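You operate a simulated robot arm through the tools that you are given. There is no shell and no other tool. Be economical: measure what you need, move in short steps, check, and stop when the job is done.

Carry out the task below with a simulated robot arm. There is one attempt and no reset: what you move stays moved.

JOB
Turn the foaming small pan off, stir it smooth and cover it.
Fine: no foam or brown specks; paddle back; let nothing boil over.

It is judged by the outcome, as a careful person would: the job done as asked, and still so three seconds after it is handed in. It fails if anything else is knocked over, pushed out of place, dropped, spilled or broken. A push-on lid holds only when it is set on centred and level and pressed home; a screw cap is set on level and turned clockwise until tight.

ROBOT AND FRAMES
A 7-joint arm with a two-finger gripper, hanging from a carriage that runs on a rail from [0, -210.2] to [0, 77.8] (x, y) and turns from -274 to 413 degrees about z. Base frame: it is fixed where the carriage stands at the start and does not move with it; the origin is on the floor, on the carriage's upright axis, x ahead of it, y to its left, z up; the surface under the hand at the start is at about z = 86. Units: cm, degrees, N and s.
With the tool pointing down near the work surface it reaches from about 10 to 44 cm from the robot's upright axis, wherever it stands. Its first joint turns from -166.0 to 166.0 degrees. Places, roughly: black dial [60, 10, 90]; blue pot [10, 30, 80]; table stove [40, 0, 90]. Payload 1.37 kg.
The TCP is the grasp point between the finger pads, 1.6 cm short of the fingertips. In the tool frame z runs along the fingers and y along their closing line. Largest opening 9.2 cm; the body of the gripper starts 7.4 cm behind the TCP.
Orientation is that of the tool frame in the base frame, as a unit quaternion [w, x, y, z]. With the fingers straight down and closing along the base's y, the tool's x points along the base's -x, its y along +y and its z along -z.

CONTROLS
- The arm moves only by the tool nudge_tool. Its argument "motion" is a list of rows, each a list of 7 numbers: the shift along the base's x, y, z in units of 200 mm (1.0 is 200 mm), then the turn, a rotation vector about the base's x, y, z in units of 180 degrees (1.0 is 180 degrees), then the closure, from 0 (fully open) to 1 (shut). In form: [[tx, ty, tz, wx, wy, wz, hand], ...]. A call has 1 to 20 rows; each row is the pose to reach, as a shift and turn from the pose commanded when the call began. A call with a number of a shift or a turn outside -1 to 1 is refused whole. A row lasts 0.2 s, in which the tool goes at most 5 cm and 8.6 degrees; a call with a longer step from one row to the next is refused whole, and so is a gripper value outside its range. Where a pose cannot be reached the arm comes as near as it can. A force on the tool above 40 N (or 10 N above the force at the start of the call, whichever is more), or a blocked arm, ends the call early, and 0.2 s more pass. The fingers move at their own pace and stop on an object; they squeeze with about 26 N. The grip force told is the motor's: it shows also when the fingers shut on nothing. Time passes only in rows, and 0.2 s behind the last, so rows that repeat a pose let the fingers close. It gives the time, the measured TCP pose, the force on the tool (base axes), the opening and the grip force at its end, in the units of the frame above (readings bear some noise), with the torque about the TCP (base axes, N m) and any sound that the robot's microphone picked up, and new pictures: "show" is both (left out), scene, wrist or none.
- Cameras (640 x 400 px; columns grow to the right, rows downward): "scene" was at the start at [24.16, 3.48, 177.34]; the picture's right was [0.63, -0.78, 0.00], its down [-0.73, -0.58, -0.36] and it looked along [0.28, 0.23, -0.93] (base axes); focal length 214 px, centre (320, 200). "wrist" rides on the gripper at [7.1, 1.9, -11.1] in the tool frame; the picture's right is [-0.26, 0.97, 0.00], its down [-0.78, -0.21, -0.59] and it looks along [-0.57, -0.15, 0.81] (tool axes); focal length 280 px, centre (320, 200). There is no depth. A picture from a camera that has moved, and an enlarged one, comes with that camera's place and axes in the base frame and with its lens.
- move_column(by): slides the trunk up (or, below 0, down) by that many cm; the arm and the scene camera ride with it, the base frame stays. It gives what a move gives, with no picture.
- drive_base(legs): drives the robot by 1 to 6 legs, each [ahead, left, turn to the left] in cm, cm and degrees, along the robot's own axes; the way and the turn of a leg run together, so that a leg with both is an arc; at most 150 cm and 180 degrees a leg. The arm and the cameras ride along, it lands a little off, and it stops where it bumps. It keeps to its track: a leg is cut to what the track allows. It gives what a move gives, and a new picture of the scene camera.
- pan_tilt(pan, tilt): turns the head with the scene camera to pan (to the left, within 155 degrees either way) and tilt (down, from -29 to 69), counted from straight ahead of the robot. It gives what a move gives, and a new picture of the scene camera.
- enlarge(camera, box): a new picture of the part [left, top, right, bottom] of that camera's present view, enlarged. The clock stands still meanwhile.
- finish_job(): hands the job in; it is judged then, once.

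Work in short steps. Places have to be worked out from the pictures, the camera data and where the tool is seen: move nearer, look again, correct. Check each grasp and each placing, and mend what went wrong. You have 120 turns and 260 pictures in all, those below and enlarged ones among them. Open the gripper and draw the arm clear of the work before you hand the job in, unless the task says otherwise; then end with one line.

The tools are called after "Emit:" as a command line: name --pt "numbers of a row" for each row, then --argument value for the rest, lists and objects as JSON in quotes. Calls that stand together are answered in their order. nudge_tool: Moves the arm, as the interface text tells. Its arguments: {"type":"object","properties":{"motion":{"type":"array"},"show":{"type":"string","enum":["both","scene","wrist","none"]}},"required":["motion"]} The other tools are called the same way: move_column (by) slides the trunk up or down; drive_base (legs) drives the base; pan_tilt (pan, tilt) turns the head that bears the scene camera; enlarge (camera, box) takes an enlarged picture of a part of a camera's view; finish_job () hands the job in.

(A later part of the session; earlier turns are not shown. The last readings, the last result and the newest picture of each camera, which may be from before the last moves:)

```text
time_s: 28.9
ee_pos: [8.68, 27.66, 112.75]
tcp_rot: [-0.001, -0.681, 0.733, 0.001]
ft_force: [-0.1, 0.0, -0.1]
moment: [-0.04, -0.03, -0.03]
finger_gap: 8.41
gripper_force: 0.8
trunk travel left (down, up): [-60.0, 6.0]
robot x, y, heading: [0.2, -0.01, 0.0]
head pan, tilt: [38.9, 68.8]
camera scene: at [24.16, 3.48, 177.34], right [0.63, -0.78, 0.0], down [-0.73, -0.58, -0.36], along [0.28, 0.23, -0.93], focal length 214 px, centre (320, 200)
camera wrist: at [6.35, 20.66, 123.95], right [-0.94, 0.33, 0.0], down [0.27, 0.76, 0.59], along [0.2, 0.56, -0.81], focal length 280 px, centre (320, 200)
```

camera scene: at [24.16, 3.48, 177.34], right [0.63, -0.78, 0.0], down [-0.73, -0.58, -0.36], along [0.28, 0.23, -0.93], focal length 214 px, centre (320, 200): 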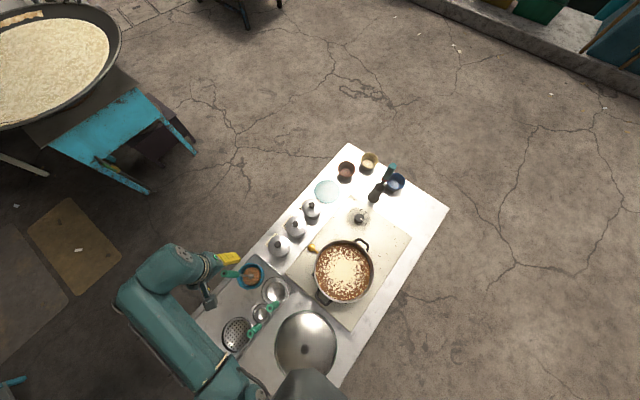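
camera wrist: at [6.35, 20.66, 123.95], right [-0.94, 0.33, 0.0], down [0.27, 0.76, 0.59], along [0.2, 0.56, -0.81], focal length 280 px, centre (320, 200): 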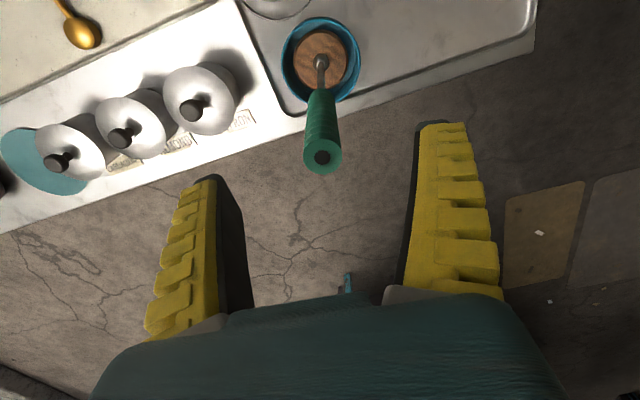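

Centred on the handle. I descend to z≈104.5 and grip.

Emit:
nudge_tool --pt "0 0 -0.15 0 0 0 0.1" --pt "0 0 -0.3 0 0 0 0.1" --pt "0 0 -0.41 0 0 0 0.1" --pt "0 0 -0.41 0 0 0 0.9" --pt "0 0 -0.41 0 0 0 0.9" --pt "0 0 -0.41 0 0 0 0.9"

```text
time_s: 30.3
ee_pos: [9.0, 27.98, 104.67]
tcp_rot: [0.0, -0.68, 0.733, 0.0]
ft_force: [-1.6, -2.8, 4.9]
moment: [-0.62, 0.08, -0.07]
finger_gap: 1.73
gripper_force: 26.0
trunk travel left (down, up): [-60.0, 6.0]
robot x, y, heading: [0.22, 0.11, -0.1]
head pan, tilt: [38.9, 68.8]
camera scene: at [24.16, 3.46, 177.35], right [0.63, -0.78, 0.0], down [-0.73, -0.59, -0.36], along [0.28, 0.23, -0.93], focal length 214 px, centre (320, 200)
camera wrist: at [6.66, 20.95, 115.87], right [-0.94, 0.33, 0.0], down [0.27, 0.76, 0.59], along [0.2, 0.55, -0.81], focal length 280 px, centre (320, 200)
```

scene: 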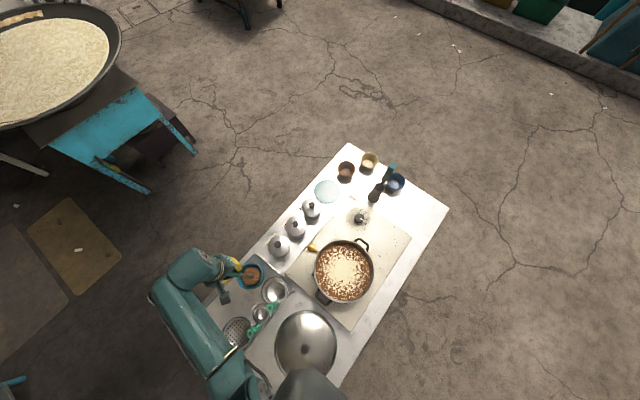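
wrist: 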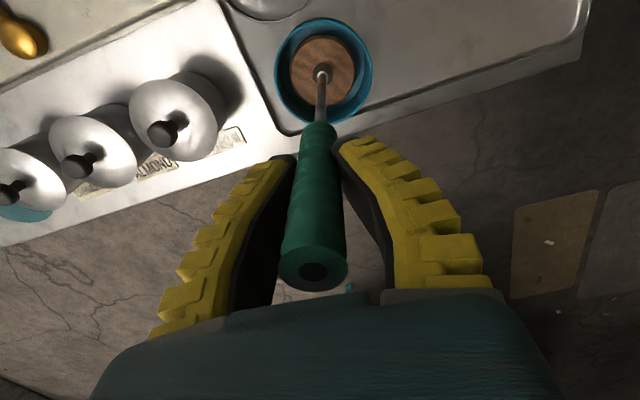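

Handle gripped (1.7 cm). I lift a few cm and check that the blue pot stays.

Emit:
nudge_tool --pt "0 0 0.1 0 0 0 0.9" --pt "0 0 0.2 0 0 0 0.9" --pt "0 0 0.35 0 0 0 0.9" --pt "0 0 0.5 0 0 0 0.9" --pt "0 0 0.5 0 0 0 0.9"

Emit:
enlarge --camera "wrist" --box '[240, 0, 400, 120]'

```text
time_s: 31.5
ee_pos: [8.82, 28.02, 114.4]
tcp_rot: [-0.001, -0.68, 0.733, 0.001]
ft_force: [0.2, 0.3, -2.8]
moment: [-0.02, -0.03, 0.01]
finger_gap: 1.03
gripper_force: 25.8
trunk travel left (down, up): [-60.0, 6.0]
robot x, y, heading: [0.08, -0.2, 0.2]
head pan, tilt: [38.9, 68.8]
camera scene: at [24.16, 3.48, 177.34], right [0.63, -0.78, 0.0], down [-0.73, -0.58, -0.36], along [0.28, 0.23, -0.93], focal length 214 px, centre (320, 200)
camera wrist: at [6.55, 21.08, 125.55], right [-0.94, 0.33, 0.0], down [0.27, 0.76, 0.59], along [0.2, 0.55, -0.81], focal length 280 px, centre (320, 200)
```

scene: 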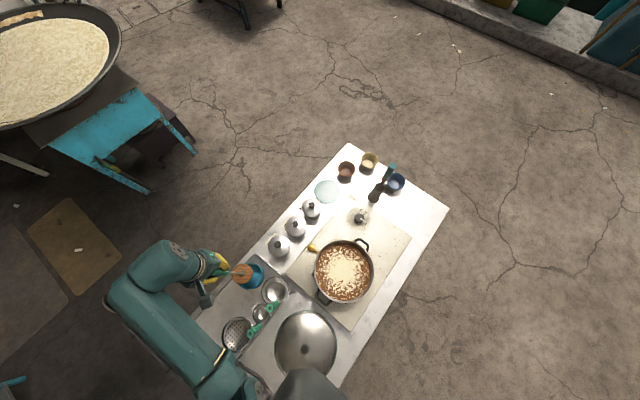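
wrist: 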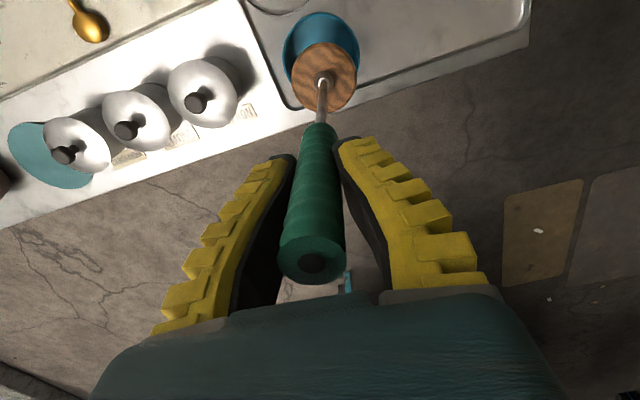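

```text
3.33 times, centred on (320, 60) of wrist
camera zoom: at [6.55, 21.08, 125.55], right [-0.94, 0.33, 0.0], down [0.27, 0.76, 0.59], along [0.2, 0.55, -0.81], focal length 935 px, centre (320, 667)
```

zoom: 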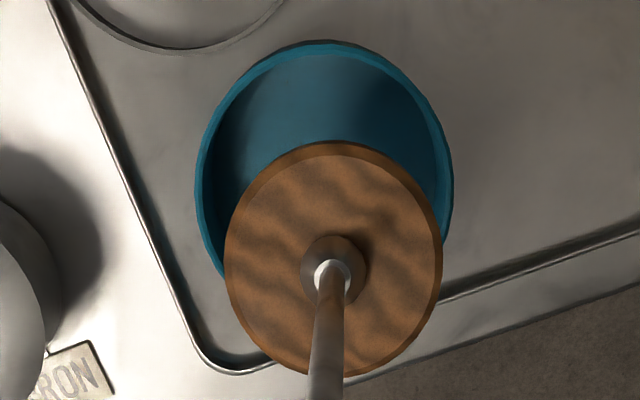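

The paddle is free (wooden disc ~9 cm). I raise the trunk to its top and lift more so that the disc will clear the pan rim.

Emit:
move_column --by 6

Emit:
nudge_tool --pt "0.05 0 0.15 0 0 0 0.9" --pt "0.1 0 0.3 0 0 0 0.9" --pt "0.15 0 0.5 0 0 0 0.9" --pt "0.2 0 0.6 0 0 0 0.9" --pt "0.2 0 0.6 0 0 0 0.9"

```text
time_s: 32.5
ee_pos: [8.88, 27.97, 120.32]
tcp_rot: [0.0, -0.68, 0.733, 0.0]
ft_force: [0.6, 0.4, -3.1]
moment: [-0.01, -0.01, 0.0]
finger_gap: 1.03
gripper_force: 25.7
trunk travel left (down, up): [-66.0, 0.0]
robot x, y, heading: [-0.26, 0.19, -0.1]
head pan, tilt: [38.9, 68.8]
```

```text
time_s: 33.7
ee_pos: [13.14, 28.31, 130.7]
tcp_rot: [0.001, -0.68, 0.733, 0.0]
ft_force: [-0.9, -0.3, -3.3]
moment: [0.01, 0.0, -0.01]
finger_gap: 1.29
gripper_force: 25.7
out of reach, approached as far as the arm can: row 4, 5
trunk travel left (down, up): [-66.0, 0.0]
robot x, y, heading: [-0.01, 0.29, 0.2]
head pan, tilt: [38.9, 68.8]
camera scene: at [24.16, 3.48, 183.34], right [0.63, -0.78, 0.0], down [-0.73, -0.58, -0.36], along [0.28, 0.23, -0.93], focal length 214 px, centre (320, 200)
camera wrist: at [10.9, 21.29, 141.87], right [-0.94, 0.33, 0.0], down [0.27, 0.76, 0.59], along [0.2, 0.56, -0.81], focal length 280 px, centre (320, 200)
```

scene: 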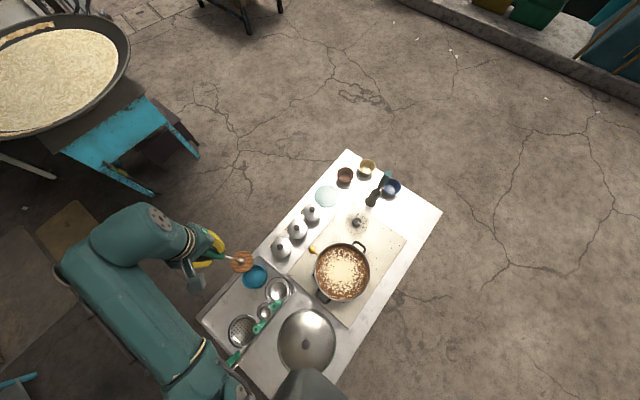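
wrist: 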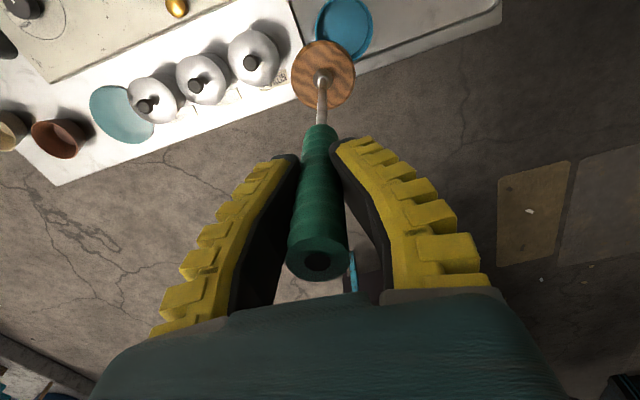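

The disc hangs at about z 108, 22 cm below the grip. I carry it at this height toward the pan centre (~[32.5, -0.5]).

Emit:
nudge_tool --pt "0.15 -0.05 0 0 0 0 0.9" --pt "0.35 -0.1 0 0 0 0 0.9" --pt "0.55 -0.2 0 0 0 0 0.9" --pt "0.7 -0.35 0 0 0 0 0.9" --pt "0.85 -0.5 0 0 0 0 0.9" --pt "0.95 -0.7 0 0 0 0 0.9" --pt "0.95 -0.7 0 0 0 0 0.9"

```text
time_s: 35.3
ee_pos: [32.2, 13.84, 130.86]
tcp_rot: [0.0, -0.68, 0.733, 0.0]
ft_force: [-0.6, 0.9, -3.5]
moment: [-0.01, -0.03, 0.04]
finger_gap: 1.24
gripper_force: 26.2
trunk travel left (down, up): [-66.0, 0.0]
robot x, y, heading: [-0.18, -0.0, 0.1]
head pan, tilt: [38.9, 68.8]
camera scene: at [24.16, 3.48, 183.34], right [0.63, -0.78, 0.0], down [-0.73, -0.58, -0.36], along [0.28, 0.23, -0.93], focal length 214 px, centre (320, 200)
camera wrist: at [29.94, 7.01, 142.05], right [-0.94, 0.33, 0.0], down [0.27, 0.76, 0.59], along [0.2, 0.56, -0.81], focal length 280 px, centre (320, 200)
```

scene: 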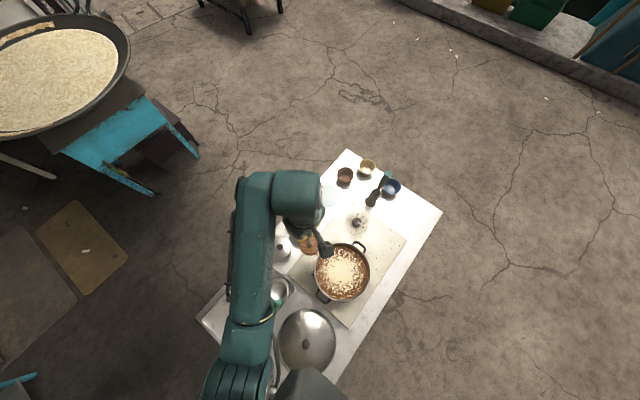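
wrist: 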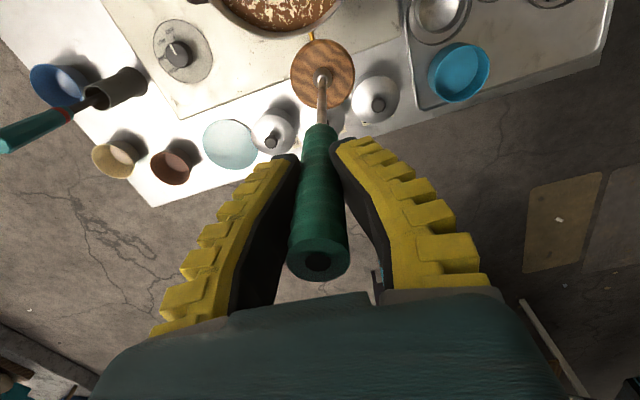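

Clear so far; I continue over the pan centre, staying high.

Emit:
nudge_tool --pt "0 -0.2 0 0 0 0 0.9" --pt "0 -0.4 0 0 0 0 0.9" --pt "0.0 -0.6 0 0 0 0 0.9" --pt "0.0 -0.7 0 0 0 0 0.9" --pt "0.0 -0.7 0 0 0 0 0.9"

Emit:
enlarge --camera "wrist" --box '[200, 0, 440, 150]'

```text
time_s: 36.5
ee_pos: [32.13, 0.32, 130.73]
tcp_rot: [0.0, -0.68, 0.733, 0.0]
ft_force: [0.7, 0.8, -2.3]
moment: [-0.04, 0.0, 0.04]
finger_gap: 1.21
gripper_force: 26.2
trunk travel left (down, up): [-66.0, 0.0]
robot x, y, heading: [-0.22, -0.18, 0.2]
head pan, tilt: [38.9, 68.8]
camera scene: at [24.16, 3.48, 183.34], right [0.63, -0.78, 0.0], down [-0.73, -0.58, -0.36], along [0.28, 0.23, -0.93], focal length 214 px, centre (320, 200)
camera wrist: at [29.72, -6.57, 141.99], right [-0.94, 0.33, 0.0], down [0.27, 0.76, 0.59], along [0.2, 0.56, -0.81], focal length 280 px, centre (320, 200)
```

scene: 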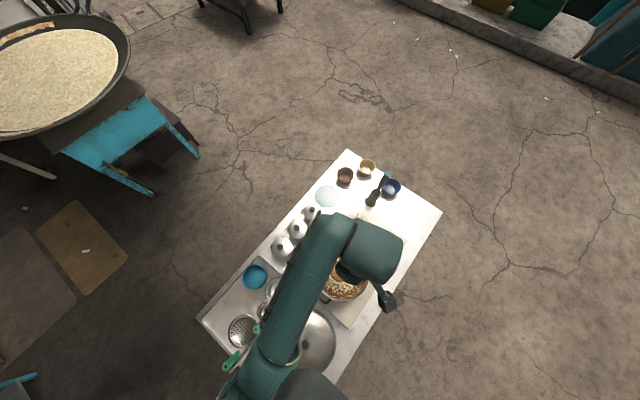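
wrist: 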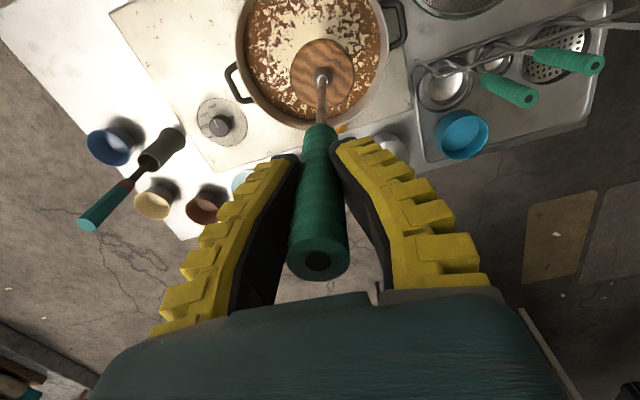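

```text
2.67 times, centred on (320, 75) of wrist
camera zoom: at [29.72, -6.57, 141.99], right [-0.94, 0.33, 0.0], down [0.27, 0.76, 0.59], along [0.2, 0.56, -0.81], focal length 748 px, centre (320, 533)
```

zoom: 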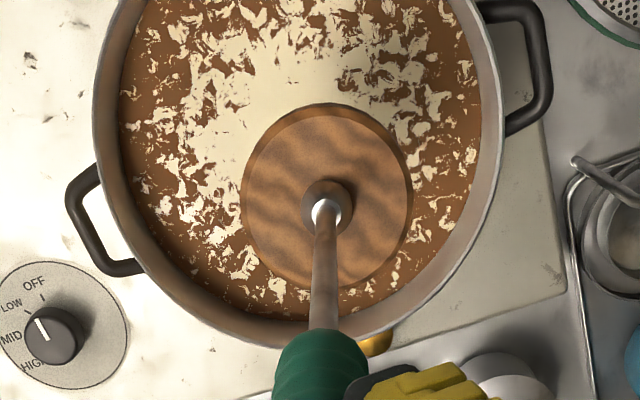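

The disc is well inside the rim circle (centre ≈[32.9, -0.7], R≈11). I centre and lower slowly into the liquid.

Emit:
nudge_tool --pt "0.04 -0.05 -0.1 0 0 0 0.9" --pt "0.04 -0.05 -0.25 0 0 0 0.9" --pt "0.04 -0.05 -0.4 0 0 0 0.9" --pt "0.04 -0.05 -0.5 0 0 0 0.9" --pt "0.04 -0.05 -0.6 0 0 0 0.9" --pt "0.04 -0.05 -0.7 0 0 0 0.9" --pt "0.04 -0.05 -0.7 0 0 0 0.9"

Emit:
enlarge --camera "wrist" --box '[200, 0, 440, 150]'

```text
time_s: 38.1
ee_pos: [32.92, -0.64, 116.63]
tcp_rot: [0.0, -0.68, 0.733, 0.001]
ft_force: [-0.4, 0.9, -3.7]
moment: [0.0, -0.01, 0.02]
finger_gap: 1.2
gripper_force: 26.5
trunk travel left (down, up): [-66.0, 0.0]
robot x, y, heading: [-0.09, -0.14, 0.0]
head pan, tilt: [38.9, 68.8]
camera scene: at [24.16, 3.48, 183.34], right [0.63, -0.78, 0.0], down [-0.73, -0.58, -0.36], along [0.28, 0.23, -0.93], focal length 214 px, centre (320, 200)
camera wrist: at [30.65, -7.57, 127.84], right [-0.94, 0.33, 0.0], down [0.27, 0.76, 0.59], along [0.2, 0.56, -0.81], focal length 280 px, centre (320, 200)
```

scene: 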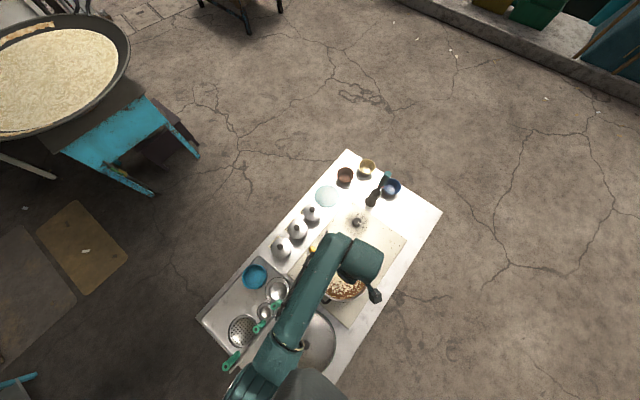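
wrist: 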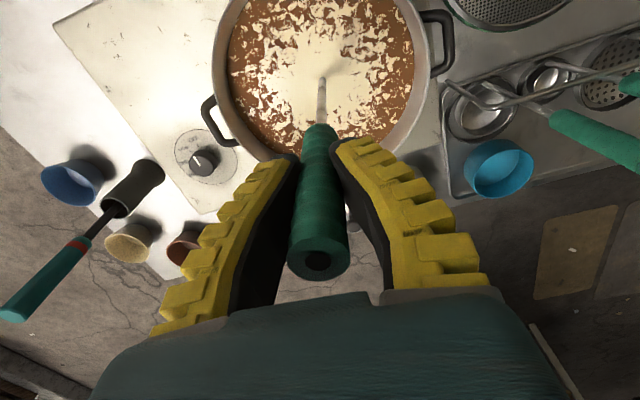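

```text
2.67 times, centred on (320, 75) of wrist
camera zoom: at [30.65, -7.57, 127.84], right [-0.94, 0.33, 0.0], down [0.27, 0.76, 0.59], along [0.2, 0.56, -0.81], focal length 748 px, centre (320, 533)
```

zoom: 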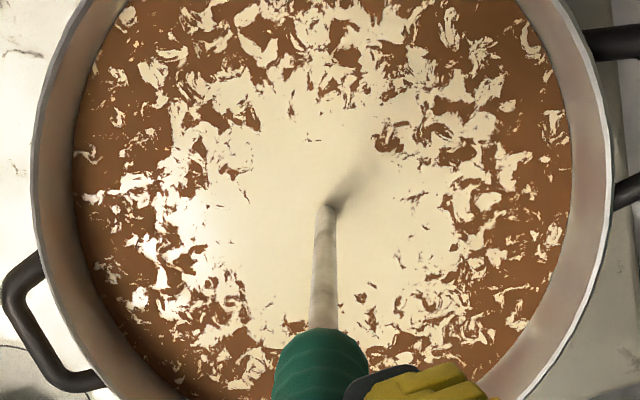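

The disc is submerged (liquid at about z 96). I lower gently to find the bottom.

Emit:
nudge_tool --pt "0 0 -0.05 0 0 0 0.9" --pt "0 0 -0.1 0 0 0 0.9" --pt "0 0 -0.14 0 0 0 0.9" --pt "0 0 -0.18 0 0 0 0.9" --pt "0 0 -0.18 0 0 0 0.9" --show "none"

```text
time_s: 39.3
ee_pos: [33.0, -0.66, 113.34]
tcp_rot: [0.001, -0.68, 0.734, 0.001]
ft_force: [-4.1, 2.5, 32.7]
moment: [0.04, 0.06, -0.01]
finger_gap: 2.49
gripper_force: 26.3
trunk travel left (down, up): [-66.0, 0.0]
robot x, y, heading: [0.06, 0.37, 0.2]
head pan, tilt: [38.9, 68.8]
```

Bottom touched near TCP z 113.3. I rise 1 cm and check the grip.

Emit:
nudge_tool --pt "0 0 0.03 0 0 0 0.9" --pt "0 0 0.06 0 0 0 0.9" --pt "0 0 0.06 0 0 0 0.9" --show "wrist"

```text
time_s: 40.1
ee_pos: [32.62, -0.72, 114.5]
tcp_rot: [-0.002, -0.68, 0.733, 0.001]
ft_force: [0.9, 0.0, -2.2]
moment: [0.0, 0.02, 0.03]
finger_gap: 1.88
gripper_force: 26.3
trunk travel left (down, up): [-66.0, 0.0]
robot x, y, heading: [0.06, 0.2, -0.2]
head pan, tilt: [38.9, 68.8]
camera wrist: at [30.35, -7.69, 125.67], right [-0.94, 0.33, 0.0], down [0.27, 0.76, 0.59], along [0.19, 0.56, -0.81], focal length 280 px, centre (320, 200)
```

wrist: 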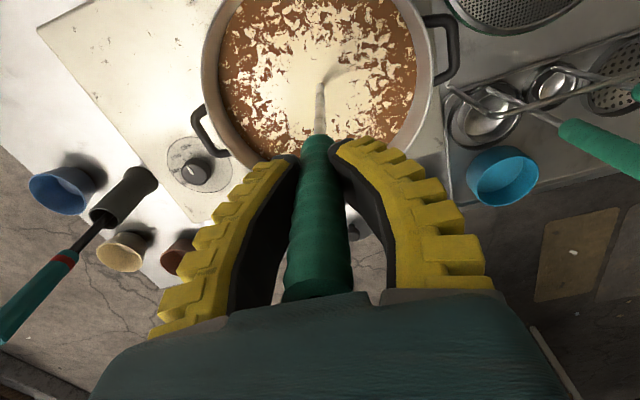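

The handle slid up a little in the grip but is held. I stir one gentle circle of 5 cm radius.

Emit:
nudge_tool --pt "0.075 0.027 0 0 0 0 0.9" --pt "0.115 0.096 0 0 0 0 0.9" --pt "0.1 0.173 0 0 0 0 0.9" --pt "0.043 0.246 0 0 0 0 0.9" --pt "-0.043 0.246 0 0 0 0 0.9" --pt "-0.125 0.217 0 0 0 0 0.9" --pt "-0.192 0.161 0 0 0 0 0.9" --pt "-0.235 0.086 0 0 0 0 0.9" --pt "-0.25 0 0 0 0 0 0.9" --pt "-0.235 -0.086 0 0 0 0 0.9" --pt "-0.192 -0.161 0 0 0 0 0.9" --pt "-0.125 -0.217 0 0 0 0 0.9" --pt "-0.043 -0.246 0 0 0 0 0.9" --pt "0.043 -0.246 0 0 0 0 0.9" --pt "0.125 -0.217 0 0 0 0 0.9" --pt "0.192 -0.161 0 0 0 0 0.9" --pt "0.235 -0.086 0 0 0 0 0.9" --pt "0.25 0 0 0 0 0 0.9" --pt "0.14 0 0 0 0 0 0.9" --pt "0 0 0 0 0 0 0.9" --show "wrist"

Emit:
enlarge --camera "wrist" --box '[200, 0, 460, 160]'

```text
time_s: 44.3
ee_pos: [32.76, -0.65, 114.38]
tcp_rot: [-0.001, -0.68, 0.733, 0.001]
ft_force: [0.1, -0.2, -3.5]
moment: [0.0, 0.0, 0.01]
finger_gap: 1.69
gripper_force: 25.8
trunk travel left (down, up): [-66.0, 0.0]
robot x, y, heading: [0.14, -0.0, -0.0]
head pan, tilt: [38.9, 68.8]
camera wrist: at [30.49, -7.6, 125.59], right [-0.94, 0.33, 0.0], down [0.27, 0.76, 0.59], along [0.2, 0.56, -0.81], focal length 280 px, centre (320, 200)
```

wrist: 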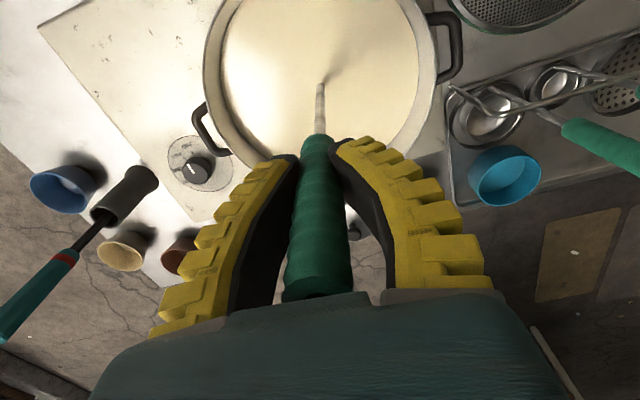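

```text
2.46 times, centred on (330, 80) of wrist
camera zoom: at [30.49, -7.6, 125.59], right [-0.94, 0.33, 0.0], down [0.27, 0.76, 0.59], along [0.2, 0.56, -0.81], focal length 690 px, centre (295, 495)
```

zoom: 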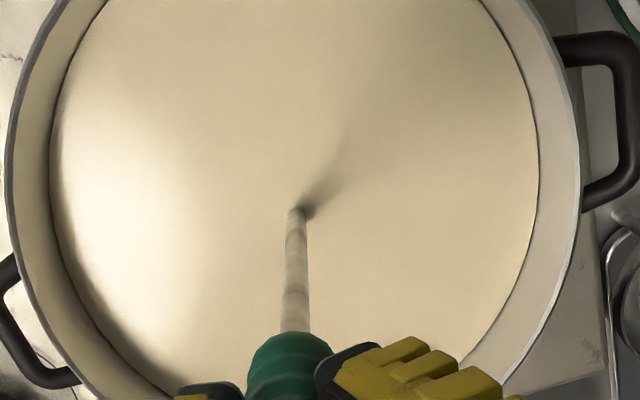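

The surface is smooth cream. I lift the paddle slowly over the pan and let it drip there.

Emit:
nudge_tool --pt "0 0 0.1 0 0 0 0.9" --pt "0 0 0.2 0 0 0 0.9" --pt "0 0 0.3 0 0 0 0.9" --pt "0 0 0.4 0 0 0 0.9" --pt "0 0 0.5 0 0 0 0.9" --pt "0 0 0.6 0 0 0 0.9" --pt "0 0 0.7 0 0 0 0.9" --pt "0 0 0.75 0 0 0 0.9" --pt "0 0 0.75 0 0 0 0.9" --pt "0 0 0.75 0 0 0 0.9" --pt "0 0 0.75 0 0 0 0.9" --pt "0 0 0.75 0 0 0 0.9" --pt "0 0 0.75 0 0 0 0.9" --pt "0 0 0.75 0 0 0 0.9" --pt "0 0 0.75 0 0 0 0.9" --show "wrist"

Emit:
enlarge --camera "wrist" --box '[220, 0, 420, 150]'

```text
time_s: 47.5
ee_pos: [32.85, -0.72, 129.47]
tcp_rot: [-0.001, -0.68, 0.733, 0.001]
ft_force: [0.4, -0.1, -2.6]
moment: [0.0, 0.01, -0.01]
finger_gap: 1.59
gripper_force: 26.3
trunk travel left (down, up): [-66.0, 0.0]
robot x, y, heading: [0.22, 0.28, -0.2]
head pan, tilt: [38.9, 68.8]
camera wrist: at [30.54, -7.61, 140.55], right [-0.94, 0.33, 0.0], down [0.27, 0.76, 0.59], along [0.2, 0.56, -0.81], focal length 280 px, centre (320, 200)
```

wrist: 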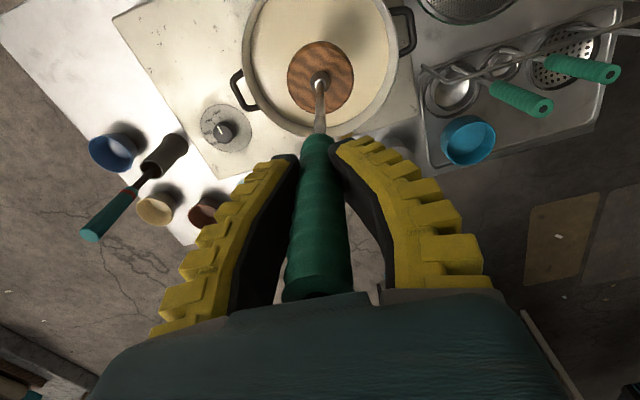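

```text
2.67 times, centred on (320, 75) of wrist
camera zoom: at [30.54, -7.61, 140.55], right [-0.94, 0.33, 0.0], down [0.27, 0.76, 0.59], along [0.2, 0.56, -0.81], focal length 748 px, centre (320, 533)
```

zoom: 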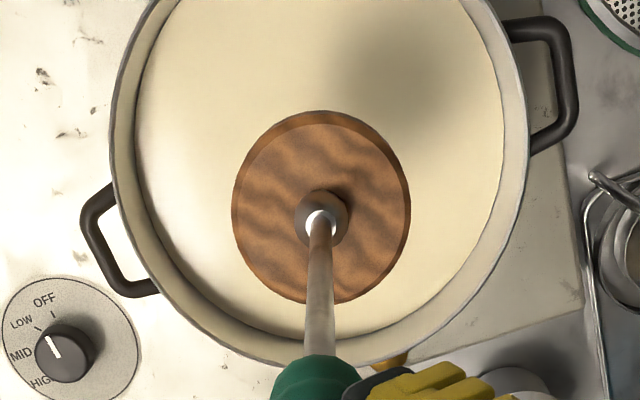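

Stirring is done; no foam or specks. I carry the paddle back along the same way to the blue pot.

Emit:
nudge_tool --pt "0 0.15 0 0 0 0 0.9" --pt "0 0.35 0 0 0 0 0.9" --pt "0 0.55 0 0 0 0 0.9" --pt "-0.02 0.73 0 0 0 0 0.9" --pt "-0.12 0.9 0 0 0 0 0.9" --pt "-0.25 1.0 0 0 0 0 0.9" --pt "-0.25 1.0 0 0 0 0 0.9" --show "none"

Emit:
nudge_tool --pt "-0.15 0.1 0 0 0 0 0.9" --pt "-0.3 0.2 0 0 0 0 0.9" --pt "-0.45 0.3 0 0 0 0 0.9" --pt "-0.6 0.38 0 0 0 0 0.9" --pt "-0.75 0.43 0 0 0 0 0.9" --pt "-0.75 0.43 0 0 0 0 0.9"

```text
time_s: 49.1
ee_pos: [28.1, 19.22, 129.38]
tcp_rot: [-0.001, -0.68, 0.733, 0.001]
ft_force: [0.5, 0.7, -3.1]
moment: [0.0, 0.0, 0.0]
finger_gap: 1.51
gripper_force: 25.8
trunk travel left (down, up): [-66.0, 0.0]
robot x, y, heading: [0.01, -0.05, -0.3]
head pan, tilt: [38.9, 68.8]
```

```text
time_s: 50.5
ee_pos: [12.99, 28.15, 129.75]
tcp_rot: [0.0, -0.68, 0.733, 0.001]
ft_force: [-0.3, 0.3, -3.5]
moment: [0.01, 0.03, 0.01]
finger_gap: 1.48
gripper_force: 25.8
trunk travel left (down, up): [-66.0, 0.0]
robot x, y, heading: [-0.0, -0.03, 0.0]
head pan, tilt: [38.9, 68.8]
camera scene: at [24.16, 3.48, 183.34], right [0.63, -0.78, 0.0], down [-0.73, -0.58, -0.36], along [0.28, 0.23, -0.93], focal length 214 px, centre (320, 200)
camera wrist: at [10.64, 21.13, 140.88], right [-0.94, 0.33, 0.0], down [0.27, 0.76, 0.59], along [0.2, 0.56, -0.81], focal length 280 px, centre (320, 200)
```

scene: 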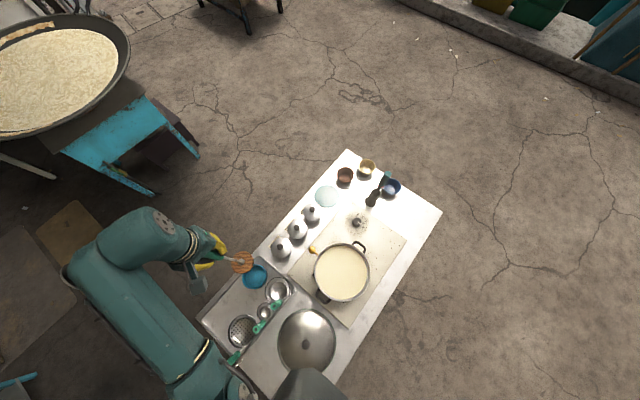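
wrist: 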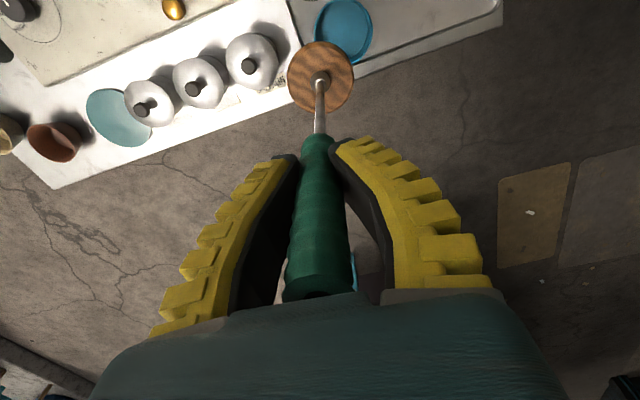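

I move over the blue pot and lower partway to check alignment.

Emit:
nudge_tool --pt "-0.1 -0.005 0 0 0 0 0.9" --pt "-0.205 -0.013 0 0 0 0 0.9" --pt "-0.205 -0.013 -0.2 0 0 0 0.9" --pt "-0.205 -0.013 -0.4 0 0 0 0.9" --pt "-0.205 -0.013 -0.6 0 0 0 0.9" --pt "-0.205 -0.013 -0.8 0 0 0 0.9" --pt "-0.205 -0.013 -0.95 0 0 0 0.9" --pt "-0.205 -0.013 -0.95 0 0 0 0.9"

Emit:
enlarge --camera "wrist" --box '[220, 0, 420, 150]'

```text
time_s: 52.3
ee_pos: [9.0, 27.52, 110.28]
tcp_rot: [-0.001, -0.681, 0.733, 0.0]
ft_force: [-1.3, -0.4, -2.7]
moment: [-0.01, 0.02, -0.02]
finger_gap: 1.33
gripper_force: 25.4
trunk travel left (down, up): [-66.0, 0.0]
robot x, y, heading: [0.21, -0.24, 0.1]
head pan, tilt: [38.9, 68.8]
camera scene: at [24.16, 3.47, 183.34], right [0.63, -0.78, 0.0], down [-0.73, -0.58, -0.36], along [0.28, 0.23, -0.93], focal length 214 px, centre (320, 200)
camera wrist: at [6.7, 20.58, 121.49], right [-0.94, 0.33, 0.0], down [0.27, 0.76, 0.59], along [0.2, 0.56, -0.81], focal length 280 px, centre (320, 200)
```

scene: 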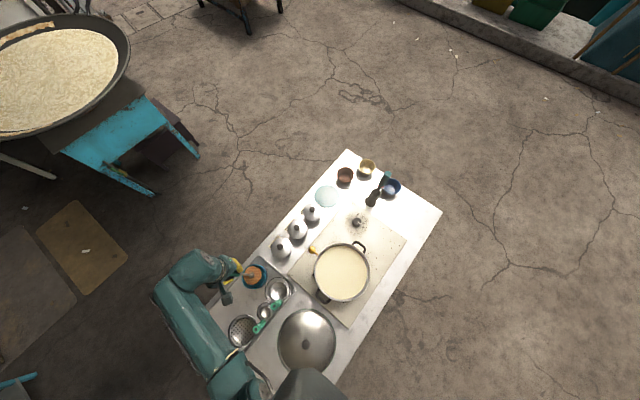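
wrist: 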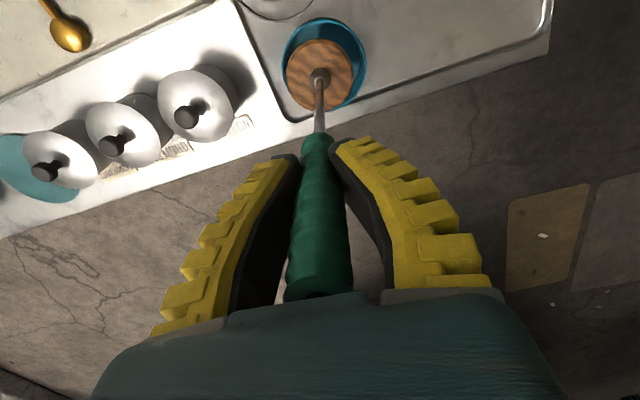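

```text
2.67 times, centred on (320, 75) of wrist
camera zoom: at [6.7, 20.58, 121.49], right [-0.94, 0.33, 0.0], down [0.27, 0.76, 0.59], along [0.2, 0.56, -0.81], focal length 748 px, centre (320, 533)
```

zoom: 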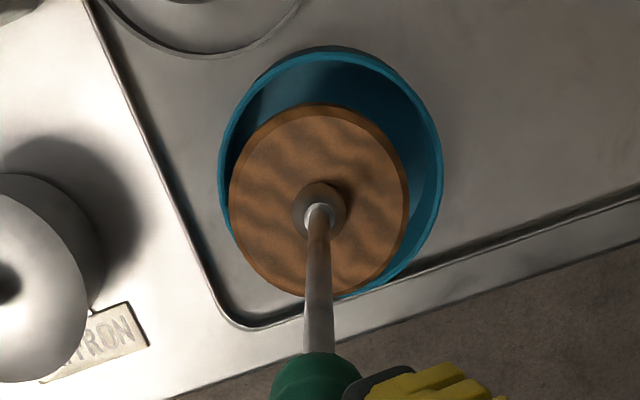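

The disc is ~0.6 cm toward +x of the pot's centre. I correct and lower further.

Emit:
nudge_tool --pt "-0.03 0 0 0 0 0 0.9" --pt "-0.03 0 -0.07 0 0 0 0.9" --pt "-0.03 0 -0.14 0 0 0 0.9" --pt "-0.03 0 -0.2 0 0 0 0.9" --pt "-0.03 0 -0.2 0 0 0 0.9" --show "wrist"

Emit:
enlarge --camera "wrist" --box '[220, 0, 420, 150]'

```text
time_s: 53.5
ee_pos: [8.07, 27.7, 106.46]
tcp_rot: [-0.001, -0.68, 0.733, 0.0]
ft_force: [-0.4, -0.2, -2.7]
moment: [-0.01, -0.01, 0.01]
finger_gap: 1.3
gripper_force: 25.4
trunk travel left (down, up): [-66.0, 0.0]
robot x, y, heading: [-0.19, 0.79, -0.0]
head pan, tilt: [38.9, 68.8]
camera wrist: at [5.77, 20.66, 117.69], right [-0.94, 0.33, 0.0], down [0.27, 0.76, 0.59], along [0.2, 0.56, -0.81], focal length 280 px, centre (320, 200)
```

wrist: 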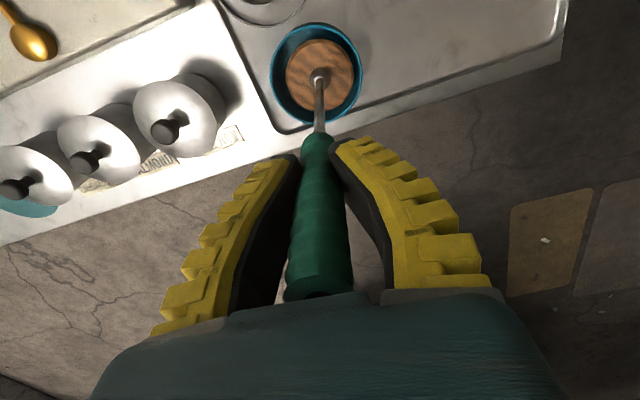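

```text
2.67 times, centred on (320, 75) of wrist
camera zoom: at [5.77, 20.66, 117.69], right [-0.94, 0.33, 0.0], down [0.27, 0.76, 0.59], along [0.2, 0.56, -0.81], focal length 748 px, centre (320, 533)
```

zoom: 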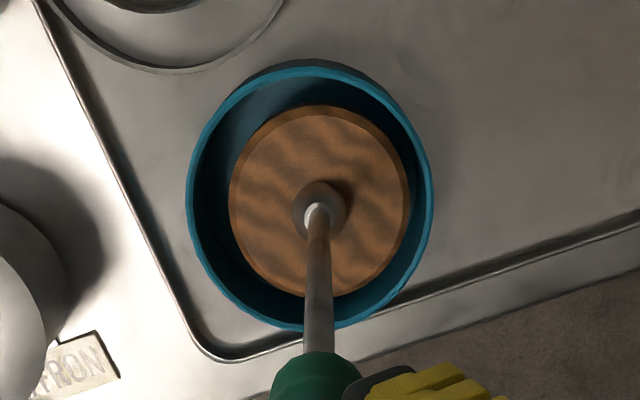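

The disc is well inside the pot. I lower until it rests, watching the force.

Emit:
nudge_tool --pt "0.005 -0.01 -0.05 0 0 0 0.9" --pt "0.01 -0.015 -0.1 0 0 0 0.9" --pt "0.01 -0.015 -0.13 0 0 0 0.9" --pt "0.01 -0.015 -0.16 0 0 0 0.9" --pt "0.01 -0.015 -0.16 0 0 0 0.9" --show "wrist"

```text
time_s: 54.7
ee_pos: [8.36, 27.38, 103.51]
tcp_rot: [0.003, -0.68, 0.733, 0.001]
ft_force: [-2.2, -2.9, 29.0]
moment: [0.22, 0.02, -0.03]
finger_gap: 1.65
gripper_force: 26.0
trunk travel left (down, up): [-66.0, 0.0]
robot x, y, heading: [0.22, 0.21, 0.0]
head pan, tilt: [38.9, 68.8]
camera wrist: at [6.03, 20.35, 114.63], right [-0.94, 0.33, 0.0], down [0.27, 0.76, 0.59], along [0.2, 0.56, -0.81], focal length 280 px, centre (320, 200)
```

wrist: 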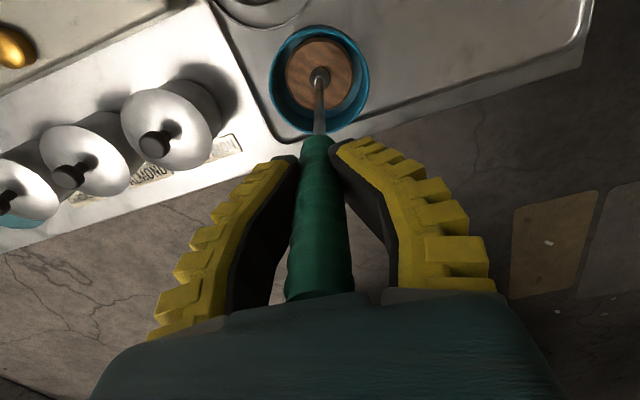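

It rests on the bottom. I ease the pressure, open the fingers and check it stands before rising.

Emit:
nudge_tool --pt "0 0 0.015 0 0 0 0.9" --pt "0 0 0.02 0 0 0 0.9" --pt "0 0 0.02 0 0 0 0.6" --pt "0 0 0.02 0 0 0 0.3" --pt "0 0 0.02 0 0 0 0.1" --pt "0 0 0.02 0 0 0 0.1" --show "wrist"

```text
time_s: 56.1
ee_pos: [8.33, 27.28, 103.77]
tcp_rot: [0.0, -0.68, 0.733, 0.001]
ft_force: [-0.4, -0.4, -0.2]
moment: [0.0, 0.02, 0.01]
finger_gap: 8.36
gripper_force: 0.8
trunk travel left (down, up): [-66.0, 0.0]
robot x, y, heading: [-0.23, 0.09, -0.1]
head pan, tilt: [38.9, 68.8]
camera wrist: at [6.02, 20.25, 114.94], right [-0.94, 0.33, 0.0], down [0.27, 0.76, 0.59], along [0.2, 0.56, -0.81], focal length 280 px, centre (320, 200)
```

wrist: 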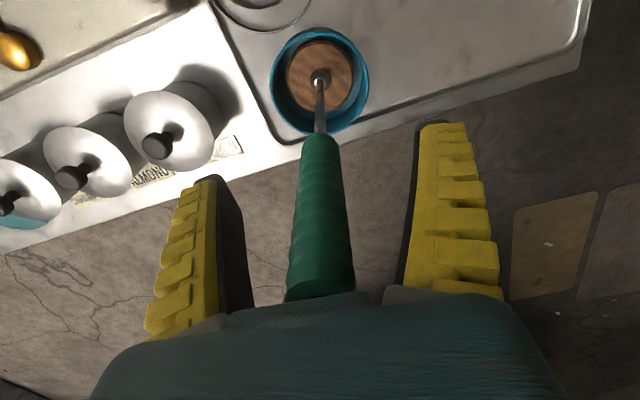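

It stands by itself. I rise straight up.

Emit:
nudge_tool --pt "0 0 0.15 0 0 0 0.1" --pt "0 0 0.3 0 0 0 0.1" --pt "0 0 0.5 0 0 0 0.1" --pt "0 0 0.7 0 0 0 0.1" --pt "0 0 0.9 0 0 0 0.1" --pt "0 0 1.0 0 0 0 0.1" --pt "0 0 1.0 0 0 0 0.1"

Emit:
pan_tilt --pan 0 --tilt 69

```text
time_s: 57.7
ee_pos: [8.21, 27.42, 123.88]
tcp_rot: [0.0, -0.68, 0.733, 0.0]
ft_force: [0.8, 0.3, -0.1]
moment: [-0.04, -0.03, -0.01]
finger_gap: 8.37
gripper_force: 0.9
trunk travel left (down, up): [-66.0, 0.0]
robot x, y, heading: [0.17, -0.17, 0.3]
head pan, tilt: [38.9, 68.8]
camera scene: at [24.16, 3.48, 183.34], right [0.63, -0.78, 0.0], down [-0.73, -0.58, -0.36], along [0.28, 0.23, -0.93], focal length 214 px, centre (320, 200)
camera wrist: at [5.95, 20.47, 135.08], right [-0.94, 0.33, 0.0], down [0.27, 0.76, 0.59], along [0.2, 0.56, -0.81], focal length 280 px, centre (320, 200)
```

scene: 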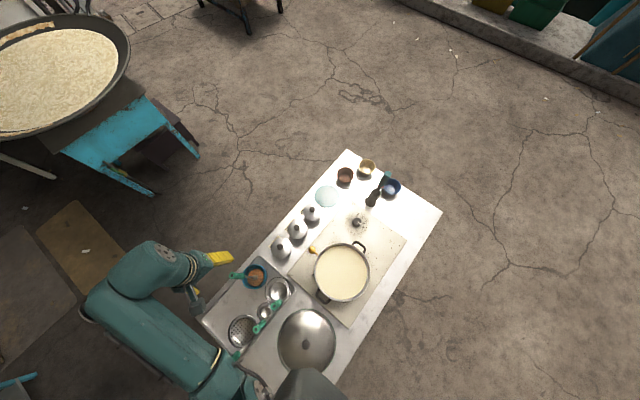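
wrist: 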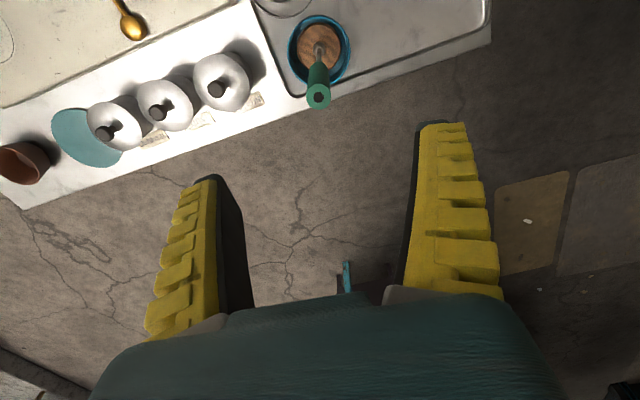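

```text
time_s: 58.8
ee_pos: [8.34, 27.47, 123.8]
tcp_rot: [0.0, -0.68, 0.733, 0.001]
ft_force: [-0.4, 0.2, -0.5]
moment: [-0.02, -0.01, 0.0]
finger_gap: 8.39
gripper_force: 1.2
trunk travel left (down, up): [-66.0, 0.0]
robot x, y, heading: [0.09, -0.35, 0.2]
head pan, tilt: [0.0, 68.8]
camera scene: at [25.4, -0.03, 183.34], right [0.0, -1.0, 0.0], down [-0.93, 0.0, -0.36], along [0.36, 0.0, -0.93], focal length 214 px, centre (320, 200)
```

scene: 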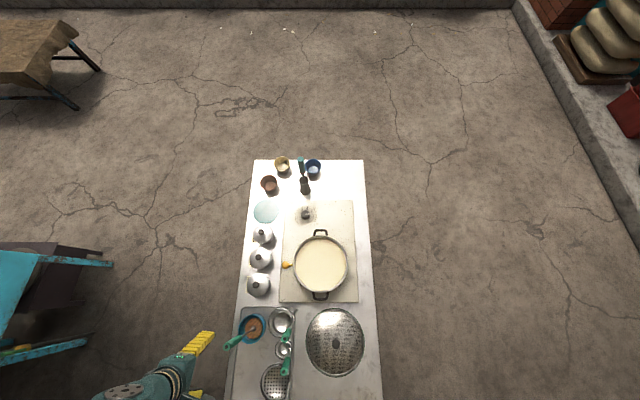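

The head-on view shows everything clearly. I enlarge the lid and pan to measure.

Emit:
enlarge --camera "scene" --box '[270, 220, 390, 300]'

Emit:
enlarge --camera "scene" --box '[270, 300, 400, 390]'

```text
5.00 times, centred on (330, 260) of scene
camera zoom: at [25.4, -0.03, 183.34], right [0.0, -1.0, 0.0], down [-0.93, 0.0, -0.36], along [0.36, 0.0, -0.93], focal length 1072 px, centre (270, -100)
```

zoom: 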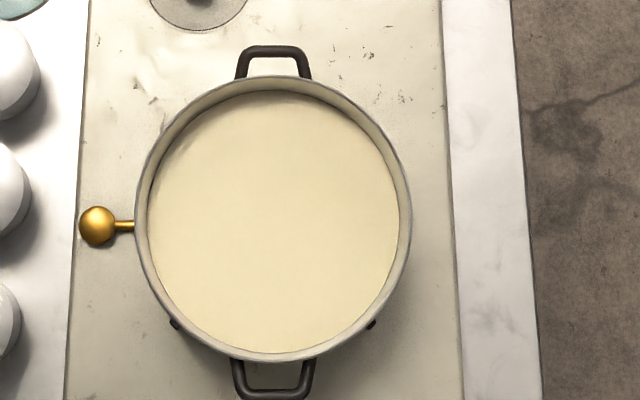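

```text
4.44 times, centred on (335, 345) of scene
camera zoom: at [25.4, -0.03, 183.34], right [0.0, -1.0, 0.0], down [-0.93, 0.0, -0.36], along [0.36, 0.0, -0.93], focal length 953 px, centre (253, -444)
```

zoom: 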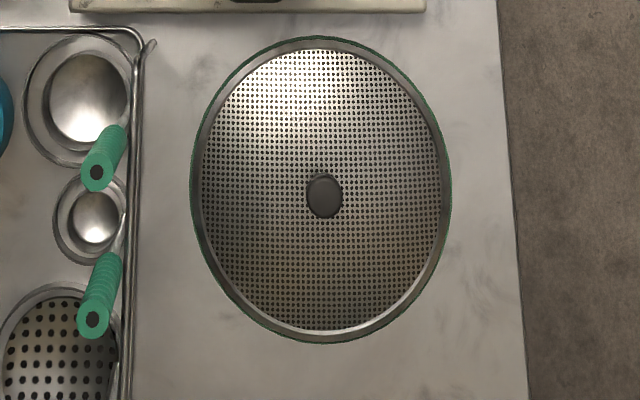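

The lid (with green gasket, ~23 cm) lies at about [3.5, -6.3]; the pan centre is about [32.6, -0.5]. I drive the carriage 25 cm to -y so that both are in comfortable reach, coming from the free side.

Emit:
drive_base --legs '[[0, -25, 0]]'

```text
time_s: 60.6
ee_pos: [8.13, 2.45, 123.95]
tcp_rot: [-0.001, -0.682, 0.732, 0.0]
ft_force: [0.7, 0.2, -0.4]
moment: [0.01, -0.01, 0.01]
finger_gap: 8.35
gripper_force: 0.3
trunk travel left (down, up): [-66.0, 0.0]
robot x, y, heading: [-0.17, -24.74, 0.4]
head pan, tilt: [0.0, 68.8]
camera scene: at [25.4, -24.91, 183.34], right [0.01, -1.0, 0.0], down [-0.93, 0.0, -0.36], along [0.36, 0.0, -0.93], focal length 214 px, centre (320, 200)
```

scene: 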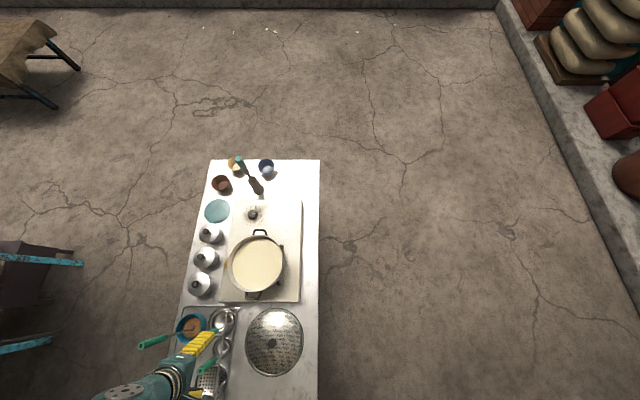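

I enlarge the lid here for stereo, then move over it.

Emit:
enlarge --camera "scene" --box '[210, 220, 320, 310]'

Emit:
enlarge --camera "scene" --box '[210, 300, 330, 390]'

Emit:
nudge_tool --pt "-0.07 -0.12 0 0 0 0 0.1" --pt "-0.15 -0.25 0 0 0 0 0.1" --pt "-0.22 -0.37 0 0 0 0 0.1" --pt "-0.22 -0.45 0 0 0 0 0.1" --pt "-0.22 -0.45 0 0 0 0 0.1"

```text
4.44 times, centred on (265, 265) of scene
camera zoom: at [25.4, -24.91, 183.34], right [0.01, -1.0, 0.0], down [-0.93, 0.0, -0.36], along [0.36, 0.0, -0.93], focal length 953 px, centre (564, -89)
```

zoom: 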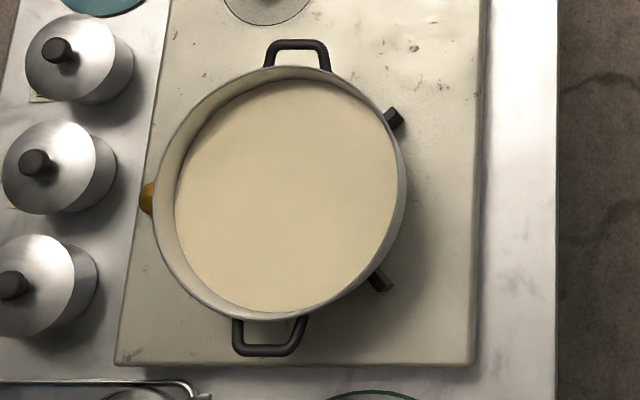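

```text
4.44 times, centred on (270, 345) of scene
camera zoom: at [25.4, -24.91, 183.34], right [0.01, -1.0, 0.0], down [-0.93, 0.0, -0.36], along [0.36, 0.0, -0.93], focal length 953 px, centre (542, -444)
```

zoom: 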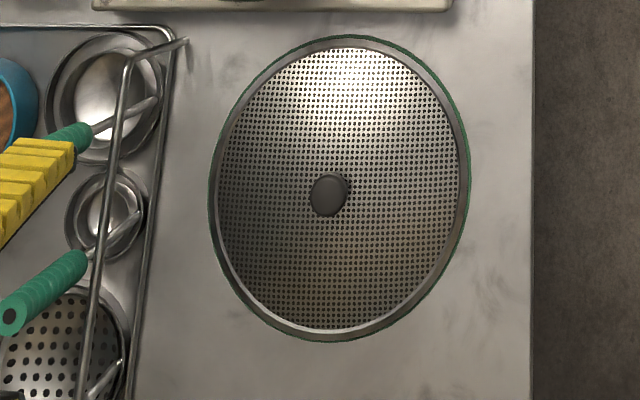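

```text
time_s: 61.8
ee_pos: [3.53, -6.75, 124.03]
tcp_rot: [0.0, -0.682, 0.732, 0.0]
ft_force: [0.7, 0.6, 0.1]
moment: [0.04, -0.02, 0.01]
finger_gap: 8.42
gripper_force: 0.9
trunk travel left (down, up): [-66.0, 0.0]
robot x, y, heading: [0.01, -25.41, 0.1]
head pan, tilt: [0.0, 68.8]
camera scene: at [25.4, -24.91, 183.35], right [0.01, -1.0, 0.0], down [-0.93, 0.0, -0.36], along [0.36, 0.0, -0.93], focal length 214 px, centre (320, 200)
camera wrist: at [1.24, -13.66, 135.17], right [-0.94, 0.33, 0.0], down [0.27, 0.76, 0.59], along [0.19, 0.56, -0.81], focal length 280 px, centre (320, 200)
```

scene: 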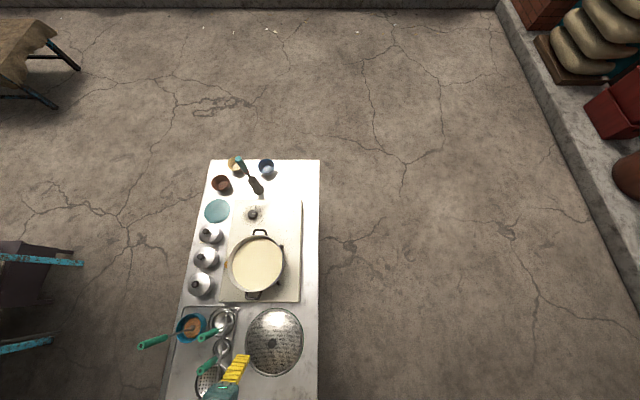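
wrist: 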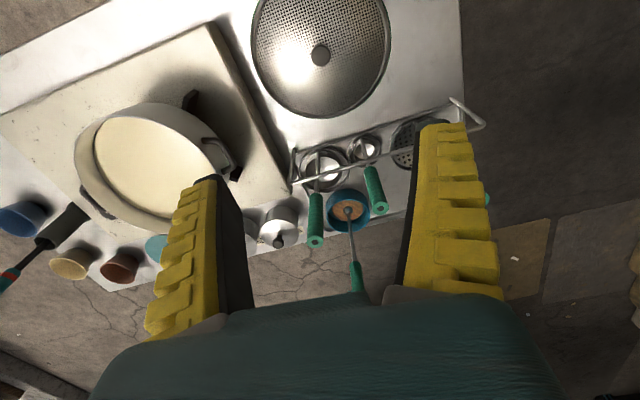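

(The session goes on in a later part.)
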